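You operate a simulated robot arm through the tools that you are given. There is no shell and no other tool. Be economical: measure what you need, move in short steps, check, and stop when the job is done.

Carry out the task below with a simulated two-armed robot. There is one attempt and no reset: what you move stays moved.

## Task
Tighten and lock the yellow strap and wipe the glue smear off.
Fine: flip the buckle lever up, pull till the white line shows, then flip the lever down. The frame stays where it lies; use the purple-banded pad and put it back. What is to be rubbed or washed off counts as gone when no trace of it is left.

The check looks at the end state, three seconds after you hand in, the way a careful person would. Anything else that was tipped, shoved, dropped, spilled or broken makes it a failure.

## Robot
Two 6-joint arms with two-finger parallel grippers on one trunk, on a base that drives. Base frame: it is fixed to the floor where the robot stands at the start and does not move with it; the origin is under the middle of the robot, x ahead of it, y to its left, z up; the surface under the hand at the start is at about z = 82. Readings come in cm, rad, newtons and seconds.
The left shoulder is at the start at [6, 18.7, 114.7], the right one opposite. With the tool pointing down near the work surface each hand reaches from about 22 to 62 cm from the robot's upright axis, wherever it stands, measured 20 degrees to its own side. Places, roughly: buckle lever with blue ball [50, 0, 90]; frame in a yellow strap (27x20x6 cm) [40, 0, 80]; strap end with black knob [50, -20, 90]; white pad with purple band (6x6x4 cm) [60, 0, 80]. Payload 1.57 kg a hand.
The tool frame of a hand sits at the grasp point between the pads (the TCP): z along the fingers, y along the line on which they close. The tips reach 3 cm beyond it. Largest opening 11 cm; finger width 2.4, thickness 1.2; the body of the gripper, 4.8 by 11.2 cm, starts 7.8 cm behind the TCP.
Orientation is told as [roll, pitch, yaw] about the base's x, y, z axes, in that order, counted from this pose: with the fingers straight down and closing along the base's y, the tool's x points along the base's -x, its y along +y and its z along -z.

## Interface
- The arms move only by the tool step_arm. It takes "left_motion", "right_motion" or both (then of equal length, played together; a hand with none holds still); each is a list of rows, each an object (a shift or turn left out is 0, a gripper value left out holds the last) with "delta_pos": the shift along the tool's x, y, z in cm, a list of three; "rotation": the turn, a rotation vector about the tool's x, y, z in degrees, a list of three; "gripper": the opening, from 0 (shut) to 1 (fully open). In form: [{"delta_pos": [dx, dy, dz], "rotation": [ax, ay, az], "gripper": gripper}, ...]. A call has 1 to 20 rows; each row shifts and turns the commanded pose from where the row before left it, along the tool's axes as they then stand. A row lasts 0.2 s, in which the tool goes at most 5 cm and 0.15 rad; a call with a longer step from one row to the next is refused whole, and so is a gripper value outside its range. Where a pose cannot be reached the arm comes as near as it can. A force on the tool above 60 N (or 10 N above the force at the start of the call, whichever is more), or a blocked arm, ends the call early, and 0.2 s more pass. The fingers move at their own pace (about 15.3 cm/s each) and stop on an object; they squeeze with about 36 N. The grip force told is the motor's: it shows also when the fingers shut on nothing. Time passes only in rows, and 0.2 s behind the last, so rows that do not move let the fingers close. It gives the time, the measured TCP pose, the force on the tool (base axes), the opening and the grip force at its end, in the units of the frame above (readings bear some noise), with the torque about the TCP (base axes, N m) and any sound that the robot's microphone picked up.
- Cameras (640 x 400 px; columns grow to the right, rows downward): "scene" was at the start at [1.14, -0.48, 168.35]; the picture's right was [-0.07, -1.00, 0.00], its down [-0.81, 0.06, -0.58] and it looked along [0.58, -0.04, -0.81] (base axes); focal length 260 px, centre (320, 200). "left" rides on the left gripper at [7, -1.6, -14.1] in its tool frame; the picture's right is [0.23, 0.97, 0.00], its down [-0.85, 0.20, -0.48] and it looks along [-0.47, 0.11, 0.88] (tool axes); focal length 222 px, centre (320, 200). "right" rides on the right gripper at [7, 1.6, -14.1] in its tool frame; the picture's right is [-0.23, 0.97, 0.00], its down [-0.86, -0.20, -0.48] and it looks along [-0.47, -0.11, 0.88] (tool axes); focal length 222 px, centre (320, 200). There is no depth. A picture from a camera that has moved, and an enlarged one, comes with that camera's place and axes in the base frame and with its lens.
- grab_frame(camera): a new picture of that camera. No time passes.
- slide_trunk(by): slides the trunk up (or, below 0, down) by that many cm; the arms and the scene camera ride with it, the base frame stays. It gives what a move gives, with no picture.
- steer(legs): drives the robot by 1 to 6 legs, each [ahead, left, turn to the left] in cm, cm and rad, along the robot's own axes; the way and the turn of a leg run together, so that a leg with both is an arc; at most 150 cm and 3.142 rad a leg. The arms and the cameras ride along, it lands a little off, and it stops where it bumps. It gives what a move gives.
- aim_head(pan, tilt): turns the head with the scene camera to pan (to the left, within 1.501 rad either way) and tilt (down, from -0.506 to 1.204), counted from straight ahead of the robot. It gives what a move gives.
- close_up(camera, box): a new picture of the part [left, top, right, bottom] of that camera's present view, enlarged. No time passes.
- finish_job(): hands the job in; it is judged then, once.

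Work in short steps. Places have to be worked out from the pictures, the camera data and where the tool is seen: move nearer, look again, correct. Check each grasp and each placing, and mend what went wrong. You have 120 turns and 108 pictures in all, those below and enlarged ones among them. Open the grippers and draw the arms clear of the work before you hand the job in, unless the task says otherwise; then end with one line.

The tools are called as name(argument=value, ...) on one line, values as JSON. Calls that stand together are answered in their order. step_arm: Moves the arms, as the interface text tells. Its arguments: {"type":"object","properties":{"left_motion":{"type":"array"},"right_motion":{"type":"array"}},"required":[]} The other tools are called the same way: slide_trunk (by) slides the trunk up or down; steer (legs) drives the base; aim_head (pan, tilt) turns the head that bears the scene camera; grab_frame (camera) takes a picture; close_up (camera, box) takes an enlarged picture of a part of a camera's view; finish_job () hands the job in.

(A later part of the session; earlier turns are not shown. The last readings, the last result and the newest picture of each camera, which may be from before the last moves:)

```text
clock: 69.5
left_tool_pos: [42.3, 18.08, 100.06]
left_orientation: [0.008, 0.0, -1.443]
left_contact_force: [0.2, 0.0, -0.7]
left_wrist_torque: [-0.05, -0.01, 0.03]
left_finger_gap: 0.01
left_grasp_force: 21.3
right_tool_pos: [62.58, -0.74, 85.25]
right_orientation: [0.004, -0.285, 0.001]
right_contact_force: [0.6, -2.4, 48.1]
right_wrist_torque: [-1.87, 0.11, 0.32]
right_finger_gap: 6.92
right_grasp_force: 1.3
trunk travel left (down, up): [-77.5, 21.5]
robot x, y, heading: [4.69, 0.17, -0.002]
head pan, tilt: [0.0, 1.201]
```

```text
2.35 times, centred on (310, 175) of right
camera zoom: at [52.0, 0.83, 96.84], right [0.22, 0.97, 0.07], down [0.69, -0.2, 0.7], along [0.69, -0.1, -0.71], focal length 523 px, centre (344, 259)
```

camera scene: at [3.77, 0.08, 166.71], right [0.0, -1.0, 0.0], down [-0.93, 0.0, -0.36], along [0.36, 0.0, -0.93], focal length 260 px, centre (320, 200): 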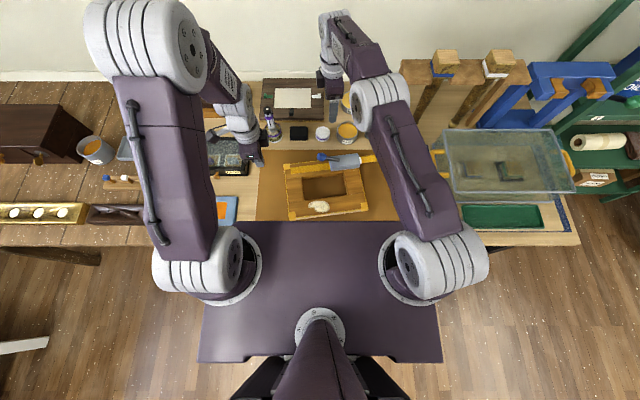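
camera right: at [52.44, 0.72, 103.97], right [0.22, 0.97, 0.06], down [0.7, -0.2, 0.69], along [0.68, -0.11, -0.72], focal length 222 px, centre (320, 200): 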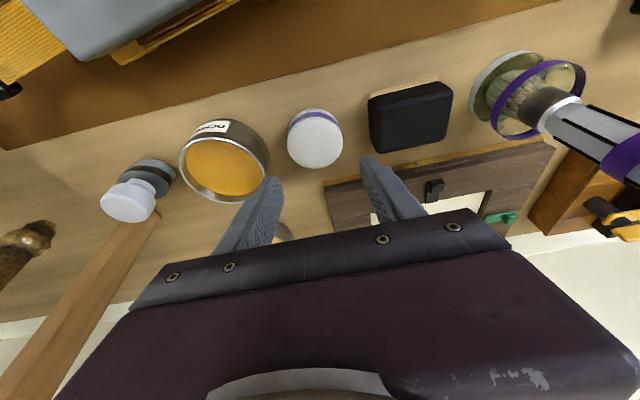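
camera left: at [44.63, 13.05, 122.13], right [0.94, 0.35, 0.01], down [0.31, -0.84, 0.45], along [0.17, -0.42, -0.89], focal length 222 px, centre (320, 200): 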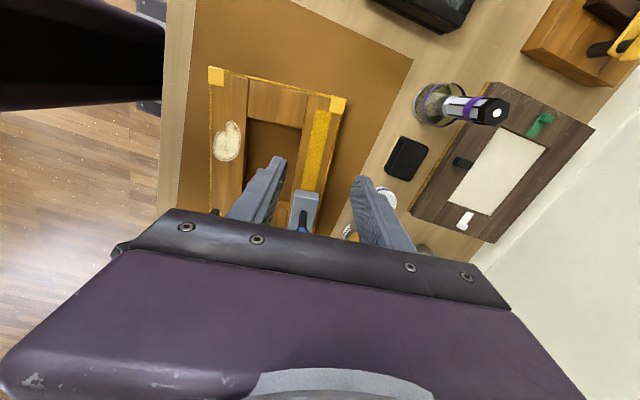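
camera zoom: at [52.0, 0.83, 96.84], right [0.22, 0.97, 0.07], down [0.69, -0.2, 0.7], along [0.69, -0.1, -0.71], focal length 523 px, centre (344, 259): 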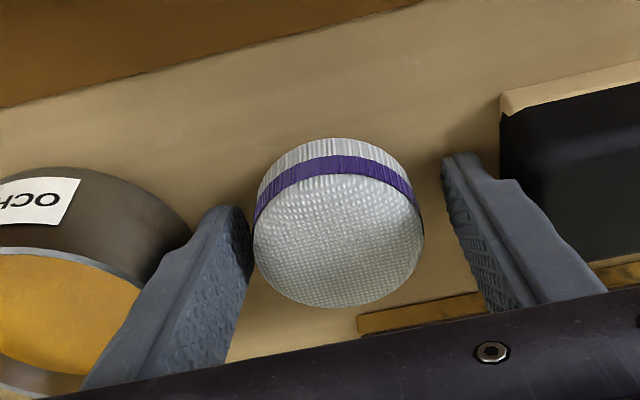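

There's 48 N at z=85.25: one finger is catching, apparently the -y one between pad and tin. I back up 2 cm and look again.

step_arm(right_motion=[{"delta_pos": [-0.15, 0, -0.5]}, {"delta_pos": [-0.4, 0, -1.4]}, {}])

close_up(camera="right", box=[150, 80, 450, 270])

close_up(camera="scene", box=[260, 80, 400, 180])

```text
clock: 70.2
left_tool_pos: [42.78, 17.79, 99.8]
left_orientation: [0.005, 0.002, -1.441]
left_contact_force: [0.8, -0.4, 0.1]
left_wrist_torque: [-0.01, -0.01, 0.03]
left_finger_gap: 0.02
left_grasp_force: 21.0
right_tool_pos: [62.37, -0.92, 86.4]
right_orientation: [0.001, -0.264, 0.0]
right_contact_force: [-0.2, 0.2, 0.1]
right_wrist_torque: [0.02, -0.04, -0.03]
right_finger_gap: 6.6
right_grasp_force: 0.0
trunk travel left (down, up): [-77.5, 21.5]
robot x, y, heading: [4.5, 0.08, -0.003]
head pan, tilt: [0.0, 1.201]
```

```text
2.11 times, centred on (300, 175) of right
camera zoom: at [52.13, 0.73, 98.12], right [0.22, 0.97, 0.06], down [0.7, -0.2, 0.69], along [0.68, -0.11, -0.73], focal length 468 px, centre (362, 253)
```

zoom: 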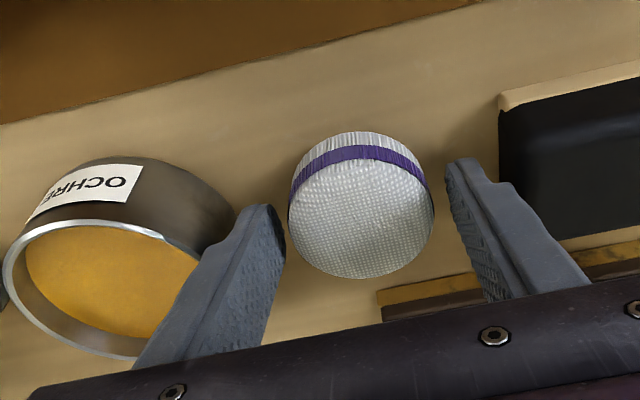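

```text
4.00 times, centred on (330, 130) of scene
camera zoom: at [3.82, 0.05, 166.69], right [0.0, -1.0, 0.0], down [-0.93, 0.0, -0.36], along [0.36, 0.0, -0.93], focal length 1039 px, centre (280, 480)
```

zoom: 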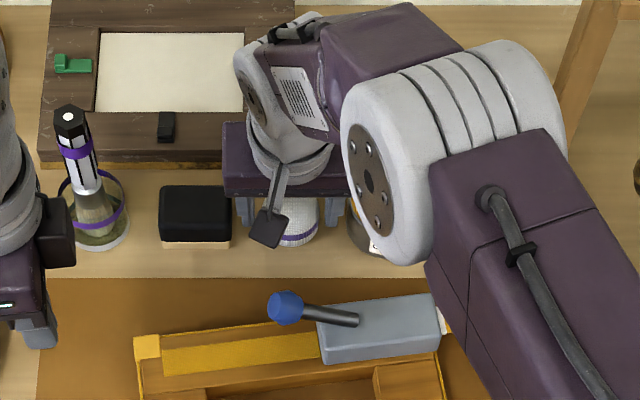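

The pad appears 0.2 cm farther to -y than the hand's middle, and 5.9 cm wide, so the finger was landing on the pad's edge. I shift -0.2, open a touch more and go down gently.

step_arm(right_motion=[{"delta_pos": [0, -0.22, 0], "gripper": 0.635}, {"delta_pos": [0.07, 0, 0.5]}, {"delta_pos": [0.07, 0, 0.5]}])

step_arm(right_motion=[{"delta_pos": [0.07, 0, 0.4]}, {"delta_pos": [0.07, 0, 0.3]}])

close_up(camera="right", box=[150, 80, 450, 270])

```text
clock: 71.0
left_tool_pos: [42.78, 17.95, 99.8]
left_orientation: [0.003, 0.002, -1.442]
left_contact_force: [-0.4, -0.4, 0.0]
left_wrist_torque: [0.0, -0.02, 0.0]
left_finger_gap: 0.0
left_grasp_force: 21.1
right_tool_pos: [62.89, -1.08, 85.32]
right_orientation: [0.001, -0.267, 0.001]
right_contact_force: [0.3, 0.5, 0.2]
right_wrist_torque: [-0.01, -0.02, -0.03]
right_finger_gap: 7.01
right_grasp_force: 0.0
trunk travel left (down, up): [-77.5, 21.5]
robot x, y, heading: [4.73, 0.24, 0.001]
head pan, tilt: [0.0, 1.201]
```

```text
clock: 71.7
left_tool_pos: [42.38, 17.99, 100.04]
left_orientation: [0.008, 0.002, -1.443]
left_contact_force: [-0.4, 0.8, 0.3]
left_wrist_torque: [0.04, 0.03, 0.01]
left_finger_gap: 0.0
left_grasp_force: 21.5
right_tool_pos: [62.71, -1.04, 85.23]
right_orientation: [0.004, -0.276, 0.0]
right_contact_force: [-2.2, -1.8, 33.1]
right_wrist_torque: [-1.29, 0.15, -0.36]
right_finger_gap: 7.12
right_grasp_force: 0.8
trunk travel left (down, up): [-77.5, 21.5]
robot x, y, heading: [4.19, -0.08, 0.001]
head pan, tilt: [0.0, 1.201]
```

```text
2.11 times, centred on (300, 175) of right
camera zoom: at [52.31, 0.57, 96.9], right [0.22, 0.97, 0.07], down [0.69, -0.2, 0.69], along [0.69, -0.11, -0.72], focal length 468 px, centre (362, 253)
```

zoom: 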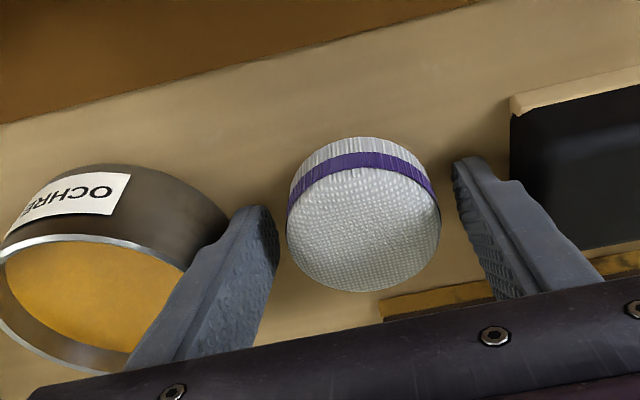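

The view shows clear gaps on both sides, so the tips were touching the table itself, which is at z≈82. I raise the hand about 1.1 cm and close on the pad.

step_arm(right_motion=[{"delta_pos": [-0.14, 0, -1.07]}, {}, {"gripper": 0.56}, {"gripper": 0.53}, {"gripper": 0.45}, {"gripper": 0.3}, {}, {}])

close_up(camera="right", box=[150, 80, 450, 270])

```text
clock: 73.5
left_tool_pos: [42.87, 18.0, 99.83]
left_orientation: [0.004, 0.002, -1.442]
left_contact_force: [0.3, -0.1, -0.9]
left_wrist_torque: [-0.01, -0.03, -0.04]
left_finger_gap: 0.01
left_grasp_force: 21.4
right_tool_pos: [62.58, -1.1, 85.78]
right_orientation: [0.002, -0.267, 0.001]
right_contact_force: [0.0, -0.5, -0.6]
right_wrist_torque: [0.03, 0.05, 0.01]
right_finger_gap: 5.17
right_grasp_force: 36.6
trunk travel left (down, up): [-77.5, 21.5]
robot x, y, heading: [4.41, -0.35, -0.001]
head pan, tilt: [0.0, 1.201]
```

```text
2.11 times, centred on (300, 175) of right
camera zoom: at [52.34, 0.54, 97.53], right [0.22, 0.97, 0.06], down [0.7, -0.2, 0.69], along [0.68, -0.11, -0.72], focal length 468 px, centre (362, 253)
```

zoom: 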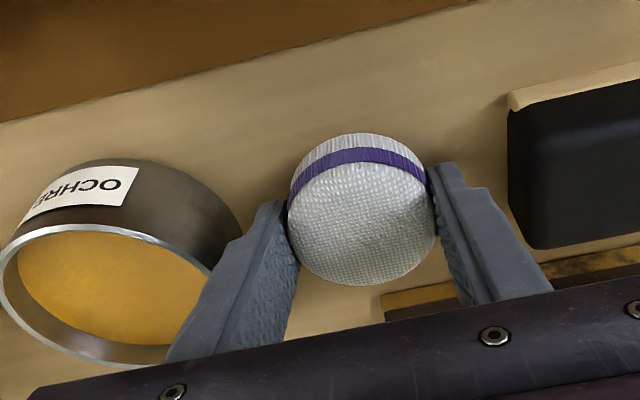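

The pad is gripped (5.2 cm). Home pose: TCP (62.58,-1.10,85.78). I lift it straight up well above the lever.

step_arm(right_motion=[{"delta_pos": [-0.37, 0, -1.35]}, {"delta_pos": [-0.74, 0, -2.7]}, {"delta_pos": [-0.74, 0, -2.7]}, {"delta_pos": [-0.74, 0, -2.7]}, {"delta_pos": [-0.74, 0, -2.7]}, {"delta_pos": [-0.37, 0, -1.35]}, {}])

grab_frame(camera="right")

grab_frame(camera="scene")

```text
clock: 75.0
left_tool_pos: [42.87, 18.01, 99.81]
left_orientation: [0.004, 0.003, -1.442]
left_contact_force: [-0.8, -0.7, 0.2]
left_wrist_torque: [-0.01, 0.04, 0.01]
left_finger_gap: 0.03
left_grasp_force: 21.7
right_tool_pos: [62.72, -1.09, 99.73]
right_orientation: [-0.001, -0.266, -0.002]
right_contact_force: [-0.3, 0.0, -0.5]
right_wrist_torque: [0.02, 0.02, -0.01]
right_finger_gap: 5.19
right_grasp_force: 35.9
trunk travel left (down, up): [-77.5, 21.5]
robot x, y, heading: [4.65, -0.11, -0.003]
head pan, tilt: [0.0, 1.201]
```

```text
44 pictures are left
camera right: at [52.41, 0.52, 111.57], right [0.22, 0.97, 0.06], down [0.7, -0.2, 0.69], along [0.68, -0.11, -0.72], focal length 222 px, centre (320, 200)
```

right: 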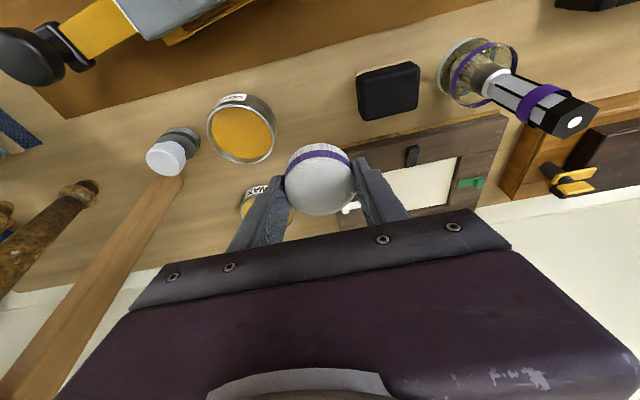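

```text
43 pictures are left
camera scene: at [4.01, 0.08, 166.71], right [0.0, -1.0, 0.0], down [-0.93, 0.0, -0.36], along [0.36, 0.0, -0.93], focal length 260 px, centre (320, 200)
```

scene: 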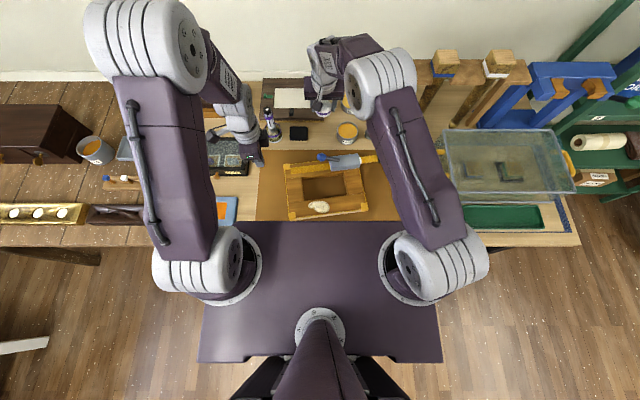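

The pad is up and held firmly. I look closely at the smear to place it.

close_up(camera="scene", box=[270, 140, 380, 230])

```text
4.44 times, centred on (325, 185) of scene
camera zoom: at [4.01, 0.08, 166.71], right [0.0, -1.0, 0.0], down [-0.93, 0.0, -0.36], along [0.36, 0.0, -0.93], focal length 1155 px, centre (298, 267)
```

zoom: 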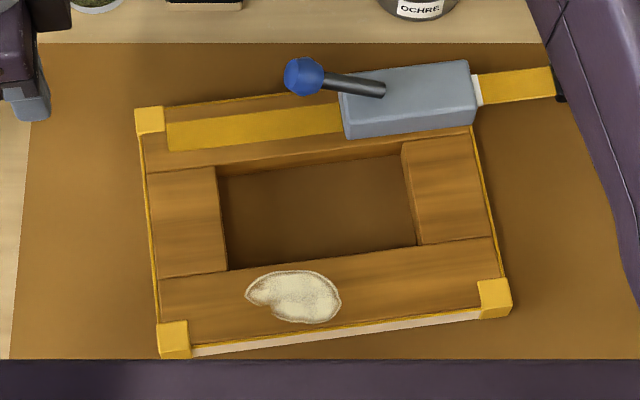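

Smear: x 31–35.3, y -3.3–4.1, on the front rail (top about 85.4). I carry the pad over at height.

step_arm(right_motion=[{"delta_pos": [3.64, 0.19, -1.0]}, {"delta_pos": [3.64, 0.19, -1.0]}, {"delta_pos": [3.64, 0.19, -1.0]}, {"delta_pos": [3.64, 0.19, -1.0]}, {"delta_pos": [3.64, 0.19, -1.0]}, {"delta_pos": [3.64, 0.19, -1.0]}, {"delta_pos": [3.64, 0.19, -1.0]}, {"delta_pos": [3.64, 0.19, -1.0]}, {}])

grab_frame(camera="scene")

```text
clock: 76.9
left_tool_pos: [42.81, 18.0, 99.9]
left_orientation: [0.003, 0.001, -1.441]
left_contact_force: [-0.2, 0.5, 0.6]
left_wrist_torque: [-0.01, -0.01, -0.02]
left_finger_gap: 0.0
left_grasp_force: 21.8
right_tool_pos: [33.57, 0.32, 100.17]
right_orientation: [-0.005, -0.29, 0.005]
right_contact_force: [20.7, -5.3, 0.8]
right_wrist_torque: [0.74, 2.72, 0.55]
right_finger_gap: 5.19
right_grasp_force: 36.3
trunk travel left (down, up): [-77.5, 21.5]
robot x, y, heading: [4.73, 0.05, 0.002]
head pan, tilt: [0.0, 1.201]
stopped in row 9 (right hand): the force on the tool passed its limit at 120 N (the readings are from after the stop); the commanded pose is now the measured one
```

```text
41 pictures are left
camera scene: at [3.91, 0.09, 166.71], right [0.0, -1.0, 0.0], down [-0.93, 0.0, -0.36], along [0.36, 0.0, -0.93], focal length 260 px, centre (320, 200)
```

scene: 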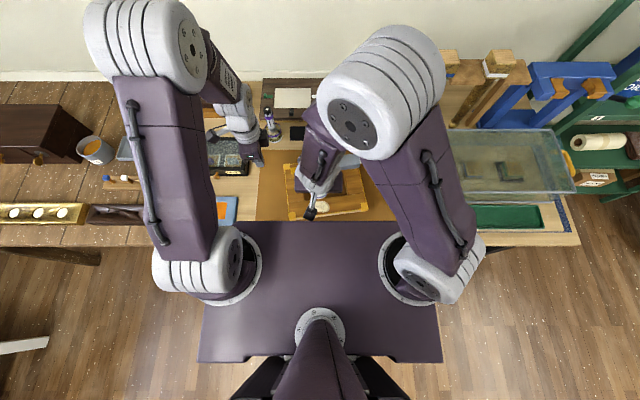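

The wrist camera touched the robot's own front plate. I move the hand 2 cm out and drive the base back 8 cm for room.

step_arm(right_motion=[{"delta_pos": [-1, 0, 0.27]}, {"delta_pos": [-1, 0, 0.27]}, {}])

steer(legs=[[-8, 0, 0]])

close_up(camera="scene", box=[240, 80, 400, 230])

```text
clock: 77.7
left_tool_pos: [42.81, 17.86, 99.91]
left_orientation: [0.004, 0.0, -1.442]
left_contact_force: [-0.2, 0.2, 1.1]
left_wrist_torque: [0.02, 0.0, 0.0]
left_finger_gap: 0.0
left_grasp_force: 21.4
right_tool_pos: [35.47, 0.3, 100.17]
right_orientation: [-0.004, -0.287, 0.005]
right_contact_force: [0.2, -0.4, -1.5]
right_wrist_torque: [-0.02, 0.01, 0.0]
right_finger_gap: 5.17
right_grasp_force: 36.7
trunk travel left (down, up): [-77.5, 21.5]
robot x, y, heading: [4.49, -0.12, -0.001]
head pan, tilt: [0.0, 1.201]
```

```text
clock: 78.8
left_tool_pos: [35.11, 17.96, 99.71]
left_orientation: [0.002, 0.002, -1.443]
left_contact_force: [0.3, 0.6, 0.4]
left_wrist_torque: [-0.02, -0.02, 0.0]
left_finger_gap: 0.0
left_grasp_force: 21.5
right_tool_pos: [27.79, 0.36, 100.04]
right_orientation: [-0.003, -0.284, 0.003]
right_contact_force: [0.6, -0.9, -0.1]
right_wrist_torque: [-0.02, 0.0, 0.01]
right_finger_gap: 5.19
right_grasp_force: 35.8
trunk travel left (down, up): [-77.5, 21.5]
robot x, y, heading: [-3.47, -0.16, 0.004]
head pan, tilt: [0.0, 1.201]
```

```text
2.67 times, centred on (320, 155) of scene
camera zoom: at [-3.62, 0.09, 166.71], right [0.0, -1.0, 0.0], down [-0.93, 0.0, -0.36], along [0.36, 0.0, -0.93], focal length 693 px, centre (320, 320)
```

zoom: 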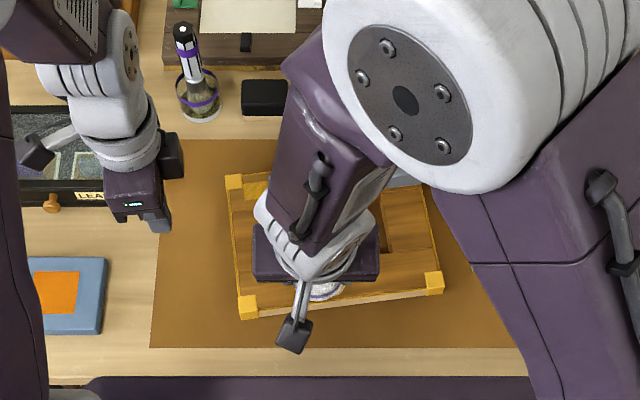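

I level the pad back to its pick-up tilt and lower it over the middle of the smear, to just above the rail.

step_arm(right_motion=[{"rotation": [0.2, 1.0, -0.2]}, {"delta_pos": [-0.6, 0, 2.5]}, {"delta_pos": [-0.6, 0, 2.5]}, {"delta_pos": [-0.6, 0, 2.5]}, {"delta_pos": [-0.2, 0, 2.2]}, {}])

grab_frame(camera="right")

```text
clock: 80.2
left_tool_pos: [34.73, 17.92, 99.87]
left_orientation: [0.005, 0.003, -1.444]
left_contact_force: [-0.1, -0.6, 1.0]
left_wrist_torque: [0.01, 0.01, -0.03]
left_finger_gap: 0.03
left_grasp_force: 21.0
right_tool_pos: [32.07, 0.28, 91.33]
right_orientation: [-0.008, -0.269, 0.008]
right_contact_force: [0.2, -0.4, 0.0]
right_wrist_torque: [-0.04, 0.02, 0.0]
right_finger_gap: 5.18
right_grasp_force: 36.0
trunk travel left (down, up): [-77.5, 21.5]
robot x, y, heading: [-3.38, -0.17, -0.002]
head pan, tilt: [0.0, 1.201]
```

```text
39 pictures are left
camera right: at [21.66, 1.94, 103.1], right [0.21, 0.98, 0.05], down [0.7, -0.19, 0.69], along [0.68, -0.11, -0.72], focal length 222 px, centre (320, 200)
```

right: 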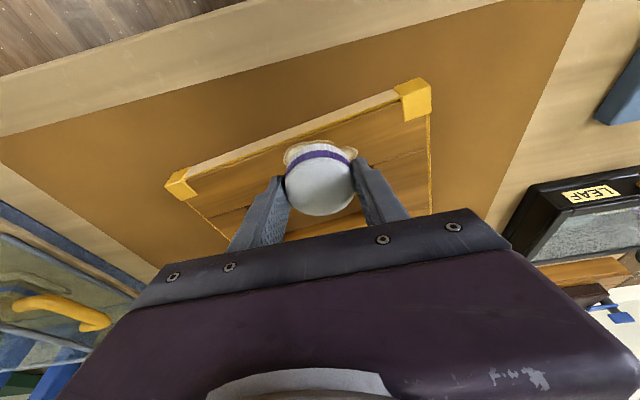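

The pad is over the smear. I lower in small steps until it touches.

step_arm(right_motion=[{"delta_pos": [0.16, 0, 0.58]}, {"delta_pos": [0.16, 0, 0.58]}, {"delta_pos": [0.08, 0, 0.29]}, {}])

step_arm(right_motion=[{"delta_pos": [0.06, 0, 0.2]}, {"delta_pos": [0.06, 0, 0.2]}])

```text
clock: 81.2
left_tool_pos: [34.88, 18.05, 99.73]
left_orientation: [0.002, 0.001, -1.444]
left_contact_force: [-0.3, 0.3, 0.5]
left_wrist_torque: [0.01, 0.02, 0.0]
left_finger_gap: 0.0
left_grasp_force: 20.8
right_tool_pos: [32.03, 0.28, 89.76]
right_orientation: [-0.009, -0.27, 0.009]
right_contact_force: [0.2, -0.1, 0.5]
right_wrist_torque: [0.01, 0.0, 0.02]
right_finger_gap: 5.19
right_grasp_force: 36.3
trunk travel left (down, up): [-77.5, 21.5]
robot x, y, heading: [-3.66, -0.25, 0.001]
head pan, tilt: [0.0, 1.201]
```

```text
clock: 81.8
left_tool_pos: [34.99, 18.0, 99.86]
left_orientation: [0.004, 0.002, -1.443]
left_contact_force: [-0.9, 0.2, 0.0]
left_wrist_torque: [-0.04, 0.0, 0.0]
left_finger_gap: 0.01
left_grasp_force: 20.8
right_tool_pos: [31.99, 0.24, 89.46]
right_orientation: [-0.009, -0.269, 0.008]
right_contact_force: [0.0, 0.2, -0.1]
right_wrist_torque: [0.0, -0.01, 0.01]
right_finger_gap: 5.17
right_grasp_force: 36.1
trunk travel left (down, up): [-77.5, 21.5]
robot x, y, heading: [-3.45, -0.15, 0.001]
head pan, tilt: [0.0, 1.201]
```

step_arm(right_motion=[{"delta_pos": [0.05, 0, 0.18]}, {}])

step_arm(right_motion=[{"delta_pos": [0.05, 0, 0.18]}, {}])

step_arm(right_motion=[{"delta_pos": [0.04, 0, 0.15]}, {}])

```text
clock: 82.4
left_tool_pos: [34.94, 17.98, 99.75]
left_orientation: [0.005, 0.002, -1.444]
left_contact_force: [-0.6, 0.1, -0.2]
left_wrist_torque: [0.02, -0.02, 0.01]
left_finger_gap: 0.0
left_grasp_force: 21.7
right_tool_pos: [32.04, 0.3, 89.2]
right_orientation: [-0.009, -0.266, 0.008]
right_contact_force: [0.5, 0.5, -0.3]
right_wrist_torque: [0.05, 0.0, 0.0]
right_finger_gap: 5.2
right_grasp_force: 36.4
trunk travel left (down, up): [-77.5, 21.5]
robot x, y, heading: [-3.24, -0.32, -0.001]
head pan, tilt: [0.0, 1.201]
```

```text
clock: 83.0
left_tool_pos: [34.78, 18.01, 99.91]
left_orientation: [0.003, 0.001, -1.442]
left_contact_force: [0.3, 1.0, -0.3]
left_wrist_torque: [-0.04, 0.01, 0.01]
left_finger_gap: 0.0
left_grasp_force: 21.4
right_tool_pos: [32.08, 0.34, 89.08]
right_orientation: [-0.01, -0.268, 0.009]
right_contact_force: [0.3, -0.5, -1.1]
right_wrist_torque: [0.01, 0.01, 0.01]
right_finger_gap: 5.2
right_grasp_force: 35.9
trunk travel left (down, up): [-77.5, 21.5]
robot x, y, heading: [-3.34, 0.18, -0.002]
head pan, tilt: [0.0, 1.201]
```

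```text
clock: 83.6
left_tool_pos: [34.97, 17.96, 99.8]
left_orientation: [0.004, 0.001, -1.444]
left_contact_force: [0.4, 0.4, 0.7]
left_wrist_torque: [-0.01, 0.0, 0.01]
left_finger_gap: 0.0
left_grasp_force: 21.6
right_tool_pos: [32.06, 0.2, 88.98]
right_orientation: [-0.012, -0.266, 0.008]
right_contact_force: [-0.3, 0.0, -0.7]
right_wrist_torque: [0.03, 0.01, 0.0]
right_finger_gap: 5.19
right_grasp_force: 36.2
trunk travel left (down, up): [-77.5, 21.5]
robot x, y, heading: [-3.12, -0.34, -0.003]
head pan, tilt: [0.0, 1.201]
```

No contact yet; I continue carefully.

step_arm(right_motion=[{"delta_pos": [0.05, 0, 0.18]}, {}])

step_arm(right_motion=[{"delta_pos": [0.05, 0, 0.16]}, {}])

step_arm(right_motion=[{"delta_pos": [0.04, 0, 0.14]}, {}])

```text
clock: 84.2
left_tool_pos: [34.96, 17.98, 99.85]
left_orientation: [0.004, 0.001, -1.442]
left_contact_force: [0.3, 0.3, -0.4]
left_wrist_torque: [0.01, -0.01, -0.01]
left_finger_gap: 0.0
left_grasp_force: 20.8
right_tool_pos: [32.07, 0.29, 88.7]
right_orientation: [-0.012, -0.27, 0.009]
right_contact_force: [-1.0, 0.2, -0.5]
right_wrist_torque: [-0.01, -0.02, 0.01]
right_finger_gap: 5.17
right_grasp_force: 36.0
trunk travel left (down, up): [-77.5, 21.5]
robot x, y, heading: [-3.27, -0.11, 0.001]
head pan, tilt: [0.0, 1.201]
```

```text
clock: 84.8
left_tool_pos: [34.89, 18.03, 99.81]
left_orientation: [0.005, 0.001, -1.444]
left_contact_force: [0.2, 1.2, 0.3]
left_wrist_torque: [0.0, 0.0, 0.02]
left_finger_gap: 0.01
left_grasp_force: 21.2
right_tool_pos: [32.27, 0.21, 88.53]
right_orientation: [-0.012, -0.269, 0.009]
right_contact_force: [-0.3, 0.8, 0.5]
right_wrist_torque: [-0.02, 0.02, 0.02]
right_finger_gap: 5.18
right_grasp_force: 35.5
trunk travel left (down, up): [-77.5, 21.5]
robot x, y, heading: [-3.23, 0.01, -0.001]
head pan, tilt: [0.0, 1.201]
```

```text
clock: 85.4
left_tool_pos: [34.91, 18.1, 99.75]
left_orientation: [0.001, 0.001, -1.444]
left_contact_force: [-0.6, -0.8, 0.1]
left_wrist_torque: [0.02, -0.01, 0.01]
left_finger_gap: 0.01
left_grasp_force: 21.1
right_tool_pos: [32.17, 0.3, 88.44]
right_orientation: [-0.014, -0.268, 0.009]
right_contact_force: [0.4, 0.2, -0.7]
right_wrist_torque: [0.02, 0.01, -0.01]
right_finger_gap: 5.19
right_grasp_force: 35.8
trunk travel left (down, up): [-77.5, 21.5]
robot x, y, heading: [-3.33, 0.08, -0.004]
head pan, tilt: [0.0, 1.201]
```

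Still free; two more small steps.

step_arm(right_motion=[{"delta_pos": [0.04, 0, 0.14]}, {}])

step_arm(right_motion=[{"delta_pos": [0.04, 0, 0.12]}, {}])

close_up(camera="right", box=[150, 70, 450, 260])

```text
clock: 86.0
left_tool_pos: [34.88, 17.8, 99.77]
left_orientation: [0.003, 0.001, -1.443]
left_contact_force: [-0.8, 0.2, 0.5]
left_wrist_torque: [-0.01, 0.01, 0.02]
left_finger_gap: 0.0
left_grasp_force: 21.2
right_tool_pos: [32.21, 0.36, 88.4]
right_orientation: [-0.014, -0.266, 0.009]
right_contact_force: [-1.2, 1.7, 5.9]
right_wrist_torque: [0.32, 0.0, 0.01]
right_finger_gap: 5.18
right_grasp_force: 35.4
trunk travel left (down, up): [-77.5, 21.5]
robot x, y, heading: [-3.56, -0.05, 0.002]
head pan, tilt: [0.0, 1.201]
```

```text
clock: 86.6
left_tool_pos: [34.68, 17.88, 99.87]
left_orientation: [0.005, 0.002, -1.443]
left_contact_force: [-0.3, -0.3, -0.9]
left_wrist_torque: [-0.05, 0.0, 0.0]
left_finger_gap: 0.0
left_grasp_force: 21.3
right_tool_pos: [32.05, 0.26, 88.29]
right_orientation: [-0.014, -0.269, 0.008]
right_contact_force: [0.5, -2.6, 21.4]
right_wrist_torque: [0.39, 0.01, -0.03]
right_finger_gap: 5.13
right_grasp_force: 36.2
trunk travel left (down, up): [-77.5, 21.5]
robot x, y, heading: [-3.61, 0.17, 0.003]
head pan, tilt: [0.0, 1.201]
```

```text
2.11 times, centred on (300, 165) of right
camera zoom: at [21.72, 2.08, 100.05], right [0.21, 0.98, 0.05], down [0.7, -0.19, 0.69], along [0.68, -0.11, -0.72], focal length 468 px, centre (362, 274)
```

zoom: 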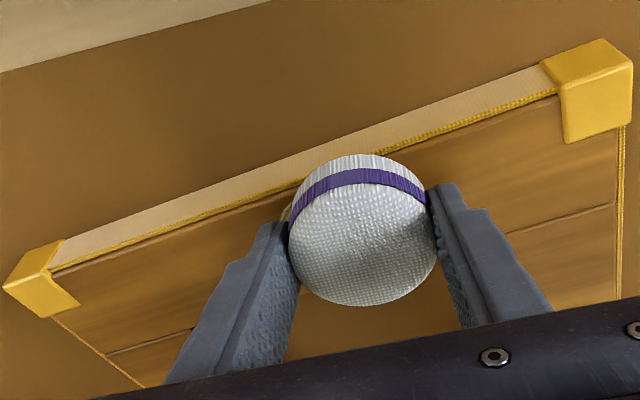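

Contact with 21 N. I ease to about 10 N, make a short stroke along the rail, and see whether the frame stays put.

step_arm(right_motion=[{"delta_pos": [-0.015, 0, -0.06]}, {"delta_pos": [0.058, 0.5, -0.016]}, {"delta_pos": [0.058, 0.5, -0.016]}, {"delta_pos": [0.058, 0.5, -0.016]}])

close_up(camera="right", box=[150, 70, 450, 260])

close_up(camera="scene", box=[240, 80, 400, 230])

```text
clock: 87.6
left_tool_pos: [34.84, 17.8, 99.95]
left_orientation: [0.004, 0.004, -1.443]
left_contact_force: [-0.2, -0.4, 0.5]
left_wrist_torque: [-0.02, 0.01, 0.02]
left_finger_gap: 0.02
left_grasp_force: 21.0
right_tool_pos: [31.71, 1.64, 88.27]
right_orientation: [-0.005, -0.27, 0.005]
right_contact_force: [2.0, -11.5, 27.3]
right_wrist_torque: [0.04, 0.03, -0.06]
right_finger_gap: 5.18
right_grasp_force: 36.2
trunk travel left (down, up): [-77.5, 21.5]
robot x, y, heading: [-3.69, 0.27, -0.004]
head pan, tilt: [0.0, 1.201]
```

```text
2.11 times, centred on (300, 165) of right
camera zoom: at [21.32, 3.23, 99.99], right [0.21, 0.98, 0.06], down [0.7, -0.19, 0.69], along [0.68, -0.11, -0.72], focal length 468 px, centre (362, 274)
```

zoom: 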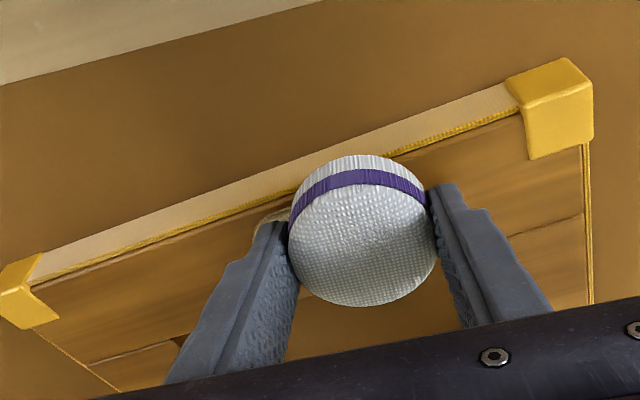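

```text
2.67 times, centred on (320, 155) of scene
camera zoom: at [-4.22, -0.29, 166.73], right [0.0, -1.0, 0.0], down [-0.93, 0.0, -0.36], along [0.36, 0.0, -0.93], focal length 693 px, centre (320, 320)
```

zoom: 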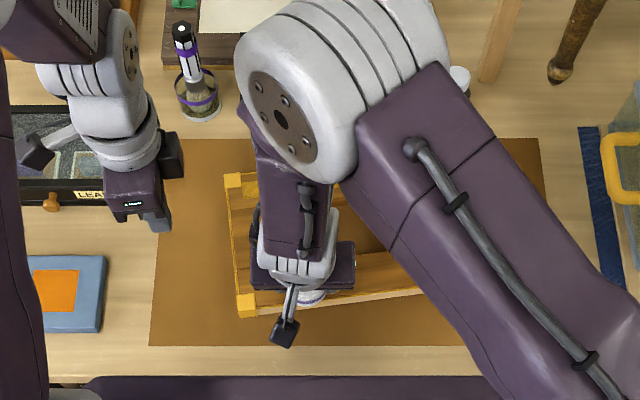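

The frame stays while the pad slides (27 N normal, 11 N drag). I lighten slightly and do a full stroke left and right.

step_arm(right_motion=[{"delta_pos": [0.05, 0.5, -0.05]}, {"delta_pos": [0.058, 0.5, -0.016]}, {"delta_pos": [0.058, 0.5, -0.016]}, {"delta_pos": [0.058, 0.5, -0.016]}, {"delta_pos": [-0.058, -0.5, 0.016]}, {"delta_pos": [-0.058, -0.5, 0.016]}, {"delta_pos": [-0.058, -0.5, 0.016]}, {"delta_pos": [-0.058, -0.5, 0.016]}, {"delta_pos": [-0.058, -0.5, 0.016]}, {"delta_pos": [-0.058, -0.5, 0.016]}, {"delta_pos": [-0.058, -0.5, 0.016]}, {"delta_pos": [-0.058, -0.5, 0.016]}, {"delta_pos": [-0.058, -0.5, 0.016]}, {"delta_pos": [-0.058, -0.5, 0.016]}, {"delta_pos": [-0.058, -0.5, 0.016]}, {"delta_pos": [-0.058, -0.5, 0.016]}, {"delta_pos": [-0.058, -0.5, 0.016]}, {"delta_pos": [-0.058, -0.5, 0.016]}])

close_up(camera="right", box=[150, 70, 450, 260])

close_up(camera="scene", box=[240, 80, 400, 230])

```text
clock: 91.4
left_tool_pos: [34.97, 18.02, 99.9]
left_orientation: [0.003, 0.002, -1.442]
left_contact_force: [0.0, -0.2, -0.6]
left_wrist_torque: [0.01, 0.02, 0.01]
left_finger_gap: 0.01
left_grasp_force: 21.2
right_tool_pos: [33.67, -2.45, 88.91]
right_orientation: [-0.016, -0.266, 0.006]
right_contact_force: [-0.8, -0.5, -0.1]
right_wrist_torque: [0.0, 0.01, 0.01]
right_finger_gap: 5.21
right_grasp_force: 35.4
right hand out of reach, approached as far as the arm can: row 13, 15, 17
trunk travel left (down, up): [-77.5, 21.5]
robot x, y, heading: [-3.5, 0.13, 0.001]
head pan, tilt: [0.0, 1.201]
```

```text
2.11 times, centred on (300, 165) of right
camera zoom: at [23.37, -0.59, 100.72], right [0.21, 0.98, 0.04], down [0.7, -0.19, 0.69], along [0.68, -0.12, -0.72], focal length 468 px, centre (362, 274)
```

zoom: 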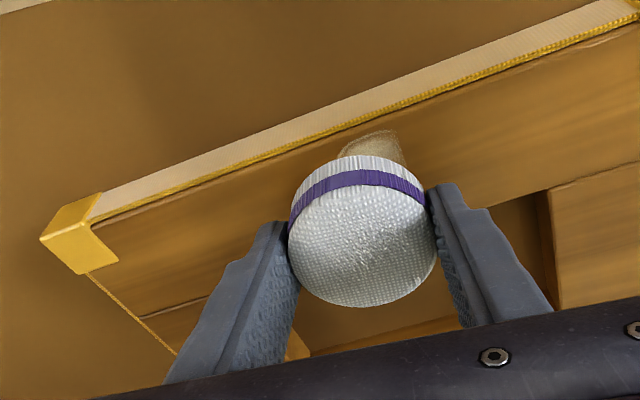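

```text
2.67 times, centred on (320, 155) of scene
camera zoom: at [-3.94, 0.05, 166.71], right [0.0, -1.0, 0.0], down [-0.93, 0.0, -0.36], along [0.36, 0.0, -0.93], focal length 693 px, centre (320, 320)
```

zoom: 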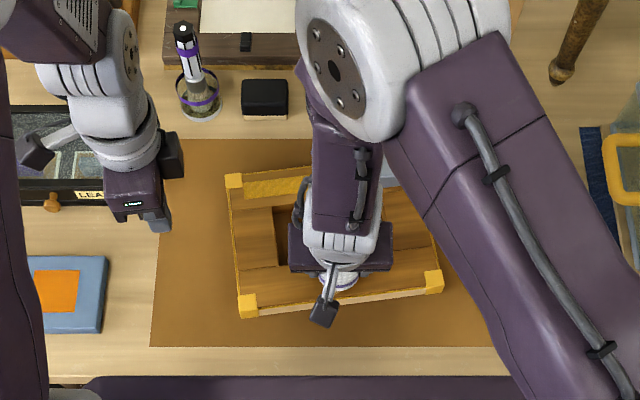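

The frame is unmoved and part of the smear is already fading, but the hand hits its near limit there. I lift, back the base off another 8 cm, and return the hand.

step_arm(right_motion=[{"delta_pos": [-0.5, 0, -2]}, {"delta_pos": [-0.5, 0, -1.5]}, {}])

steer(legs=[[-8, 0, 0]])

close_up(camera="scene", box=[240, 60, 400, 200])

```text
clock: 92.2
left_tool_pos: [34.99, 17.9, 99.79]
left_orientation: [0.004, 0.001, -1.444]
left_contact_force: [0.3, -0.8, -0.2]
left_wrist_torque: [0.0, 0.01, 0.01]
left_finger_gap: 0.0
left_grasp_force: 21.3
right_tool_pos: [33.58, -2.34, 92.55]
right_orientation: [-0.009, -0.267, 0.006]
right_contact_force: [-0.4, -0.1, -1.1]
right_wrist_torque: [-0.02, -0.02, -0.01]
right_finger_gap: 5.18
right_grasp_force: 35.9
trunk travel left (down, up): [-77.5, 21.5]
robot x, y, heading: [-3.05, -0.22, -0.005]
head pan, tilt: [0.0, 1.201]
```

```text
clock: 93.2
left_tool_pos: [27.11, 17.96, 99.68]
left_orientation: [0.003, 0.002, -1.443]
left_contact_force: [0.6, 0.4, -0.1]
left_wrist_torque: [0.01, -0.02, 0.0]
left_finger_gap: 0.0
left_grasp_force: 21.3
right_tool_pos: [25.81, -2.28, 92.34]
right_orientation: [-0.01, -0.268, 0.008]
right_contact_force: [-0.3, -0.8, -0.4]
right_wrist_torque: [-0.03, 0.03, -0.01]
right_finger_gap: 5.16
right_grasp_force: 35.9
trunk travel left (down, up): [-77.5, 21.5]
robot x, y, heading: [-11.55, 0.13, 0.0]
head pan, tilt: [0.0, 1.201]
```

```text
2.86 times, centred on (320, 130) of scene
camera zoom: at [-11.66, 0.09, 166.71], right [0.0, -1.0, 0.0], down [-0.93, 0.0, -0.36], along [0.36, 0.0, -0.93], focal length 742 px, centre (320, 400)
```

zoom: 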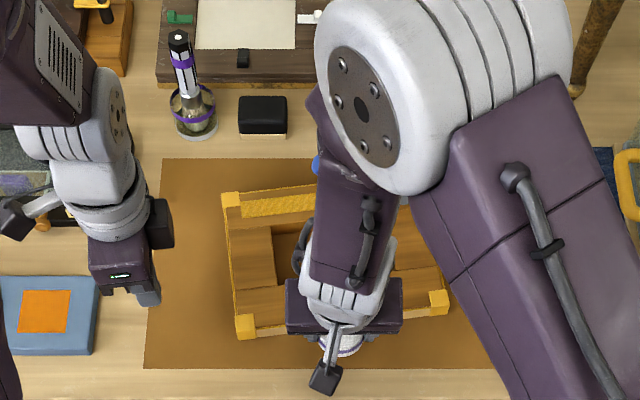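

Now there is room. I bring the pad back to the -y end of the smear, just above the rail.

step_arm(right_motion=[{"delta_pos": [-2.25, -0.2, 0.62]}, {"delta_pos": [-2.25, -0.2, 0.62]}, {"delta_pos": [-2.25, -0.1, 0.62]}, {"delta_pos": [0.53, 0, 1.93]}, {"delta_pos": [0.4, 0, 1.45]}, {}])

step_arm(right_motion=[{"delta_pos": [0.04, 0, 0.15]}, {"delta_pos": [0.04, 0, 0.15]}, {}])

```text
clock: 94.6
left_tool_pos: [26.93, 18.04, 99.79]
left_orientation: [0.004, 0.001, -1.441]
left_contact_force: [-0.5, -0.1, -0.2]
left_wrist_torque: [-0.01, -0.03, -0.02]
left_finger_gap: 0.0
left_grasp_force: 21.0
right_tool_pos: [32.57, -2.76, 89.03]
right_orientation: [-0.006, -0.27, 0.006]
right_contact_force: [0.3, -1.0, -0.3]
right_wrist_torque: [-0.01, 0.03, -0.01]
right_finger_gap: 5.17
right_grasp_force: 35.8
trunk travel left (down, up): [-77.5, 21.5]
robot x, y, heading: [-11.25, -0.11, 0.002]
head pan, tilt: [0.0, 1.201]
```

```text
clock: 95.4
left_tool_pos: [26.94, 17.99, 99.86]
left_orientation: [0.005, 0.002, -1.442]
left_contact_force: [-0.4, -0.6, 0.0]
left_wrist_torque: [-0.01, -0.01, -0.01]
left_finger_gap: 0.0
left_grasp_force: 21.3
right_tool_pos: [32.76, -2.89, 88.69]
right_orientation: [-0.01, -0.268, 0.01]
right_contact_force: [0.3, 0.4, -0.3]
right_wrist_torque: [0.0, -0.05, -0.01]
right_finger_gap: 5.18
right_grasp_force: 36.2
trunk travel left (down, up): [-77.5, 21.5]
robot x, y, heading: [-11.5, 0.13, -0.004]
head pan, tilt: [0.0, 1.201]
```

I lower the last bit to contact.

step_arm(right_motion=[{"delta_pos": [0.04, 0, 0.15]}, {"delta_pos": [0.03, 0, 0.12]}, {}])

step_arm(right_motion=[{"delta_pos": [0.02, 0, 0.08]}, {}])

```text
clock: 96.2
left_tool_pos: [26.98, 18.03, 99.81]
left_orientation: [0.003, 0.003, -1.442]
left_contact_force: [0.1, -0.1, -0.2]
left_wrist_torque: [0.0, -0.04, 0.01]
left_finger_gap: 0.03
left_grasp_force: 21.5
right_tool_pos: [32.53, -2.9, 88.35]
right_orientation: [-0.01, -0.268, 0.008]
right_contact_force: [-0.2, 0.3, -0.8]
right_wrist_torque: [0.01, 0.0, -0.03]
right_finger_gap: 5.19
right_grasp_force: 36.6
trunk travel left (down, up): [-77.5, 21.5]
robot x, y, heading: [-11.51, -0.1, -0.002]
head pan, tilt: [0.0, 1.201]
```

```text
clock: 96.8
left_tool_pos: [26.9, 18.05, 99.81]
left_orientation: [0.002, 0.001, -1.44]
left_contact_force: [-0.3, 0.1, -1.1]
left_wrist_torque: [0.0, 0.0, 0.01]
left_finger_gap: 0.0
left_grasp_force: 21.5
right_tool_pos: [32.6, -2.83, 88.35]
right_orientation: [-0.006, -0.268, 0.008]
right_contact_force: [0.7, 0.5, -0.2]
right_wrist_torque: [0.0, -0.06, 0.02]
right_finger_gap: 5.17
right_grasp_force: 36.4
trunk travel left (down, up): [-77.5, 21.5]
robot x, y, heading: [-11.42, -0.26, 0.003]
head pan, tilt: [0.0, 1.201]
```

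step_arm(right_motion=[{"delta_pos": [0.025, 0, 0.09]}, {}])

step_arm(right_motion=[{"delta_pos": [0.025, 0, 0.09]}, {}])

```text
clock: 97.4
left_tool_pos: [26.94, 17.87, 99.86]
left_orientation: [0.003, 0.002, -1.441]
left_contact_force: [-0.5, -0.1, 0.3]
left_wrist_torque: [0.01, 0.01, -0.02]
left_finger_gap: 0.0
left_grasp_force: 21.2
right_tool_pos: [32.7, -2.83, 88.27]
right_orientation: [-0.008, -0.271, 0.008]
right_contact_force: [1.7, -0.1, 4.8]
right_wrist_torque: [0.2, -0.11, -0.03]
right_finger_gap: 5.17
right_grasp_force: 36.1
trunk travel left (down, up): [-77.5, 21.5]
robot x, y, heading: [-11.42, 0.29, 0.001]
head pan, tilt: [0.0, 1.201]
```

```text
clock: 98.0
left_tool_pos: [26.75, 17.87, 99.81]
left_orientation: [0.006, 0.003, -1.441]
left_contact_force: [-0.2, 0.1, 0.3]
left_wrist_torque: [0.03, -0.01, 0.0]
left_finger_gap: 0.0
left_grasp_force: 21.4
right_tool_pos: [32.65, -2.73, 88.28]
right_orientation: [-0.006, -0.272, 0.007]
right_contact_force: [2.9, -2.6, 15.0]
right_wrist_torque: [0.28, -0.06, -0.04]
right_finger_gap: 5.18
right_grasp_force: 36.7
trunk travel left (down, up): [-77.5, 21.5]
robot x, y, heading: [-11.31, 0.01, 0.001]
head pan, tilt: [0.0, 1.201]
```

15 N on the rail. I stroke the full length toward +y.

step_arm(right_motion=[{"delta_pos": [0.058, 0.5, -0.016]}, {"delta_pos": [0.058, 0.5, -0.016]}, {"delta_pos": [0.058, 0.5, -0.016]}, {"delta_pos": [0.058, 0.5, -0.016]}, {"delta_pos": [0.058, 0.5, -0.016]}, {"delta_pos": [0.058, 0.5, -0.016]}, {"delta_pos": [0.058, 0.5, -0.016]}, {"delta_pos": [0.058, 0.5, -0.016]}, {"delta_pos": [0.058, 0.5, -0.016]}, {"delta_pos": [0.058, 0.5, -0.016]}, {"delta_pos": [0.058, 0.5, -0.016]}, {"delta_pos": [0.058, 0.5, -0.016]}, {"delta_pos": [0.058, 0.5, -0.016]}])

close_up(camera="right", box=[100, 60, 450, 260])

```text
clock: 100.8
left_tool_pos: [26.72, 17.9, 99.85]
left_orientation: [0.007, 0.003, -1.441]
left_contact_force: [0.6, -0.1, -0.2]
left_wrist_torque: [0.03, 0.01, 0.02]
left_finger_gap: 0.0
left_grasp_force: 21.3
right_tool_pos: [31.73, 3.6, 88.18]
right_orientation: [-0.008, -0.27, 0.007]
right_contact_force: [0.8, -8.3, 17.2]
right_wrist_torque: [0.03, -0.1, -0.03]
right_finger_gap: 5.17
right_grasp_force: 35.9
trunk travel left (down, up): [-77.5, 21.5]
robot x, y, heading: [-11.63, -0.12, -0.0]
head pan, tilt: [0.0, 1.201]
```

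```text
1.83 times, centred on (275, 160) of right
camera zoom: at [21.31, 5.26, 99.97], right [0.21, 0.98, 0.05], down [0.7, -0.19, 0.69], along [0.68, -0.11, -0.72], focal length 406 px, centre (402, 273)
```

zoom: 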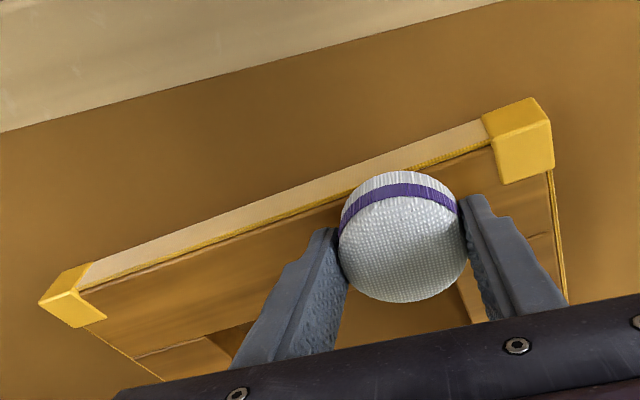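

The swept rail looks clean. I return with a pass shifted 0.9 cm to the far side.

step_arm(right_motion=[{"delta_pos": [-0.43, 0, 0.12]}, {"delta_pos": [-0.43, 0, 0.12]}, {"delta_pos": [-0.058, -0.5, 0.016]}, {"delta_pos": [-0.058, -0.5, 0.016]}, {"delta_pos": [-0.058, -0.5, 0.016]}, {"delta_pos": [-0.058, -0.5, 0.016]}, {"delta_pos": [-0.058, -0.5, 0.016]}, {"delta_pos": [-0.058, -0.5, 0.016]}, {"delta_pos": [-0.058, -0.5, 0.016]}, {"delta_pos": [-0.058, -0.5, 0.016]}, {"delta_pos": [-0.058, -0.5, 0.016]}, {"delta_pos": [-0.058, -0.5, 0.016]}, {"delta_pos": [-0.058, -0.5, 0.016]}, {"delta_pos": [-0.058, -0.5, 0.016]}, {"delta_pos": [-0.058, -0.5, 0.016]}])

close_up(camera="right", box=[150, 60, 500, 260])

```text
clock: 104.0
left_tool_pos: [26.85, 18.15, 99.84]
left_orientation: [0.003, 0.002, -1.44]
left_contact_force: [-0.2, -0.6, -0.8]
left_wrist_torque: [0.01, -0.04, 0.02]
left_finger_gap: 0.04
left_grasp_force: 20.5
right_tool_pos: [33.48, -2.73, 88.31]
right_orientation: [-0.01, -0.271, 0.008]
right_contact_force: [-0.4, 6.0, 11.0]
right_wrist_torque: [0.41, -0.08, 0.05]
right_finger_gap: 5.16
right_grasp_force: 35.5
trunk travel left (down, up): [-77.5, 21.5]
robot x, y, heading: [-11.27, 0.06, 0.003]
head pan, tilt: [0.0, 1.201]
```

```text
1.83 times, centred on (325, 160) of right
camera zoom: at [23.09, -1.03, 99.96], right [0.21, 0.98, 0.05], down [0.7, -0.19, 0.69], along [0.68, -0.11, -0.72], focal length 406 px, centre (311, 273)
```

zoom: 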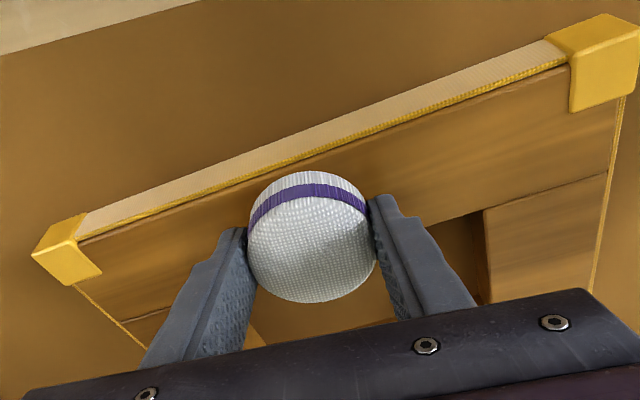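

Looks clean. I lift the pad to height and inspect the whole rail.

step_arm(right_motion=[{"delta_pos": [-0.26, 0, -1]}, {"delta_pos": [-0.8, 0, -2.9]}, {"delta_pos": [-0.8, 0, -2.9]}, {"delta_pos": [-0.8, 0, -2.9]}, {"delta_pos": [-0.8, 0, -2.9]}, {}])

grab_frame(camera="right")

close_up(camera="right", box=[220, 80, 440, 220])

```text
clock: 105.4
left_tool_pos: [26.99, 18.06, 99.84]
left_orientation: [0.004, 0.001, -1.442]
left_contact_force: [0.9, -0.5, -0.5]
left_wrist_torque: [0.02, 0.03, 0.03]
left_finger_gap: 0.0
left_grasp_force: 21.4
right_tool_pos: [33.58, -2.52, 101.36]
right_orientation: [-0.007, -0.269, 0.008]
right_contact_force: [-0.3, 0.3, -0.6]
right_wrist_torque: [0.01, 0.0, 0.0]
right_finger_gap: 5.15
right_grasp_force: 35.4
trunk travel left (down, up): [-77.5, 21.5]
robot x, y, heading: [-11.81, 0.17, 0.0]
head pan, tilt: [0.0, 1.201]
```

```text
30 pictures are left
camera right: at [23.24, -1.0, 113.07], right [0.21, 0.98, 0.05], down [0.7, -0.19, 0.69], along [0.68, -0.11, -0.72], focal length 222 px, centre (320, 200)
```

right: 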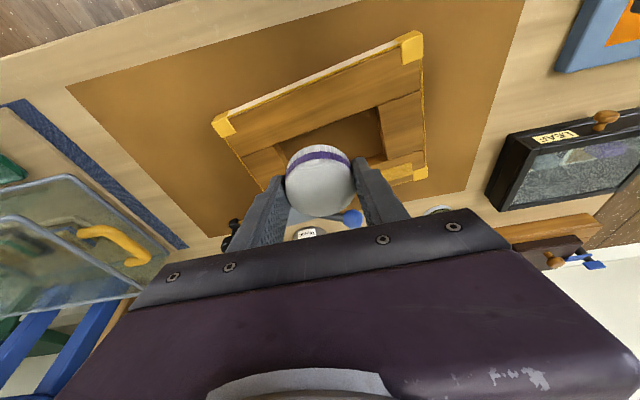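

```text
2.86 times, centred on (330, 150) of right
camera zoom: at [23.24, -1.0, 113.07], right [0.21, 0.98, 0.05], down [0.7, -0.19, 0.69], along [0.68, -0.11, -0.72], focal length 635 px, centre (291, 343)
```

zoom: 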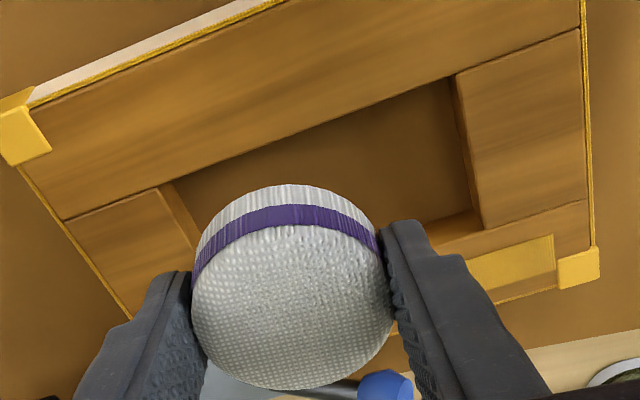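

The rail is clean. I drive ahead about 15.8 cm to the earlier position to put the pad back.

steer(legs=[[15.6, 0, 0]])

```text
clock: 106.8
left_tool_pos: [42.28, 17.93, 100.05]
left_orientation: [0.006, 0.003, -1.44]
left_contact_force: [-0.4, -0.2, 0.8]
left_wrist_torque: [0.0, -0.01, 0.01]
left_finger_gap: 0.0
left_grasp_force: 21.2
right_tool_pos: [49.02, -2.65, 101.47]
right_orientation: [-0.009, -0.269, 0.008]
right_contact_force: [0.0, -0.2, -0.5]
right_wrist_torque: [-0.01, -0.01, -0.02]
right_finger_gap: 5.16
right_grasp_force: 35.5
trunk travel left (down, up): [-77.5, 21.5]
robot x, y, heading: [4.22, -0.0, -0.002]
head pan, tilt: [0.0, 1.201]
```

Same base spot as before. I carry the pad over its home at height, trimming the small angle errors.

step_arm(right_motion=[{"delta_pos": [-2.48, 0.31, 1.2], "rotation": [-0.5, 0, 0.4]}, {"delta_pos": [-2.48, 0.31, 1.2]}, {"delta_pos": [-2.48, 0.31, 1.2]}, {"delta_pos": [-2.48, 0.31, 1.2]}, {"delta_pos": [-2.48, 0.31, 1.2]}, {}])

grab_frame(camera="right")

```text
clock: 108.2
left_tool_pos: [42.4, 18.05, 99.84]
left_orientation: [0.003, 0.003, -1.442]
left_contact_force: [0.4, -0.1, -0.8]
left_wrist_torque: [-0.02, 0.04, 0.02]
left_finger_gap: 0.0
left_grasp_force: 21.9
right_tool_pos: [62.75, -1.18, 98.84]
right_orientation: [0.003, -0.268, 0.002]
right_contact_force: [1.1, -0.1, 0.1]
right_wrist_torque: [0.01, 0.0, 0.0]
right_finger_gap: 5.17
right_grasp_force: 36.2
trunk travel left (down, up): [-77.5, 21.5]
robot x, y, heading: [4.03, 0.02, -0.0]
head pan, tilt: [0.0, 1.201]
```

```text
28 pictures are left
camera right: at [52.34, 0.52, 110.64], right [0.22, 0.97, 0.06], down [0.7, -0.2, 0.69], along [0.68, -0.11, -0.72], focal length 222 px, centre (320, 200)
```

right: 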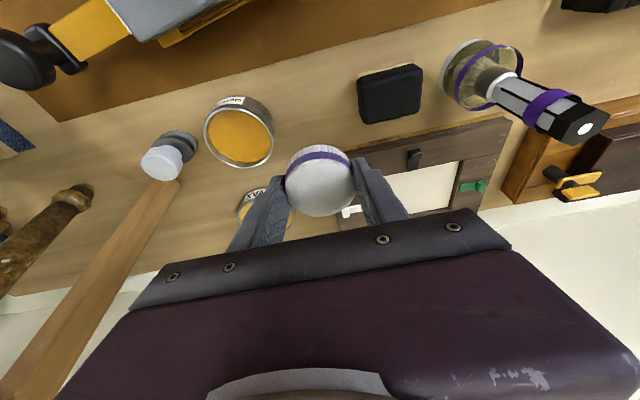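

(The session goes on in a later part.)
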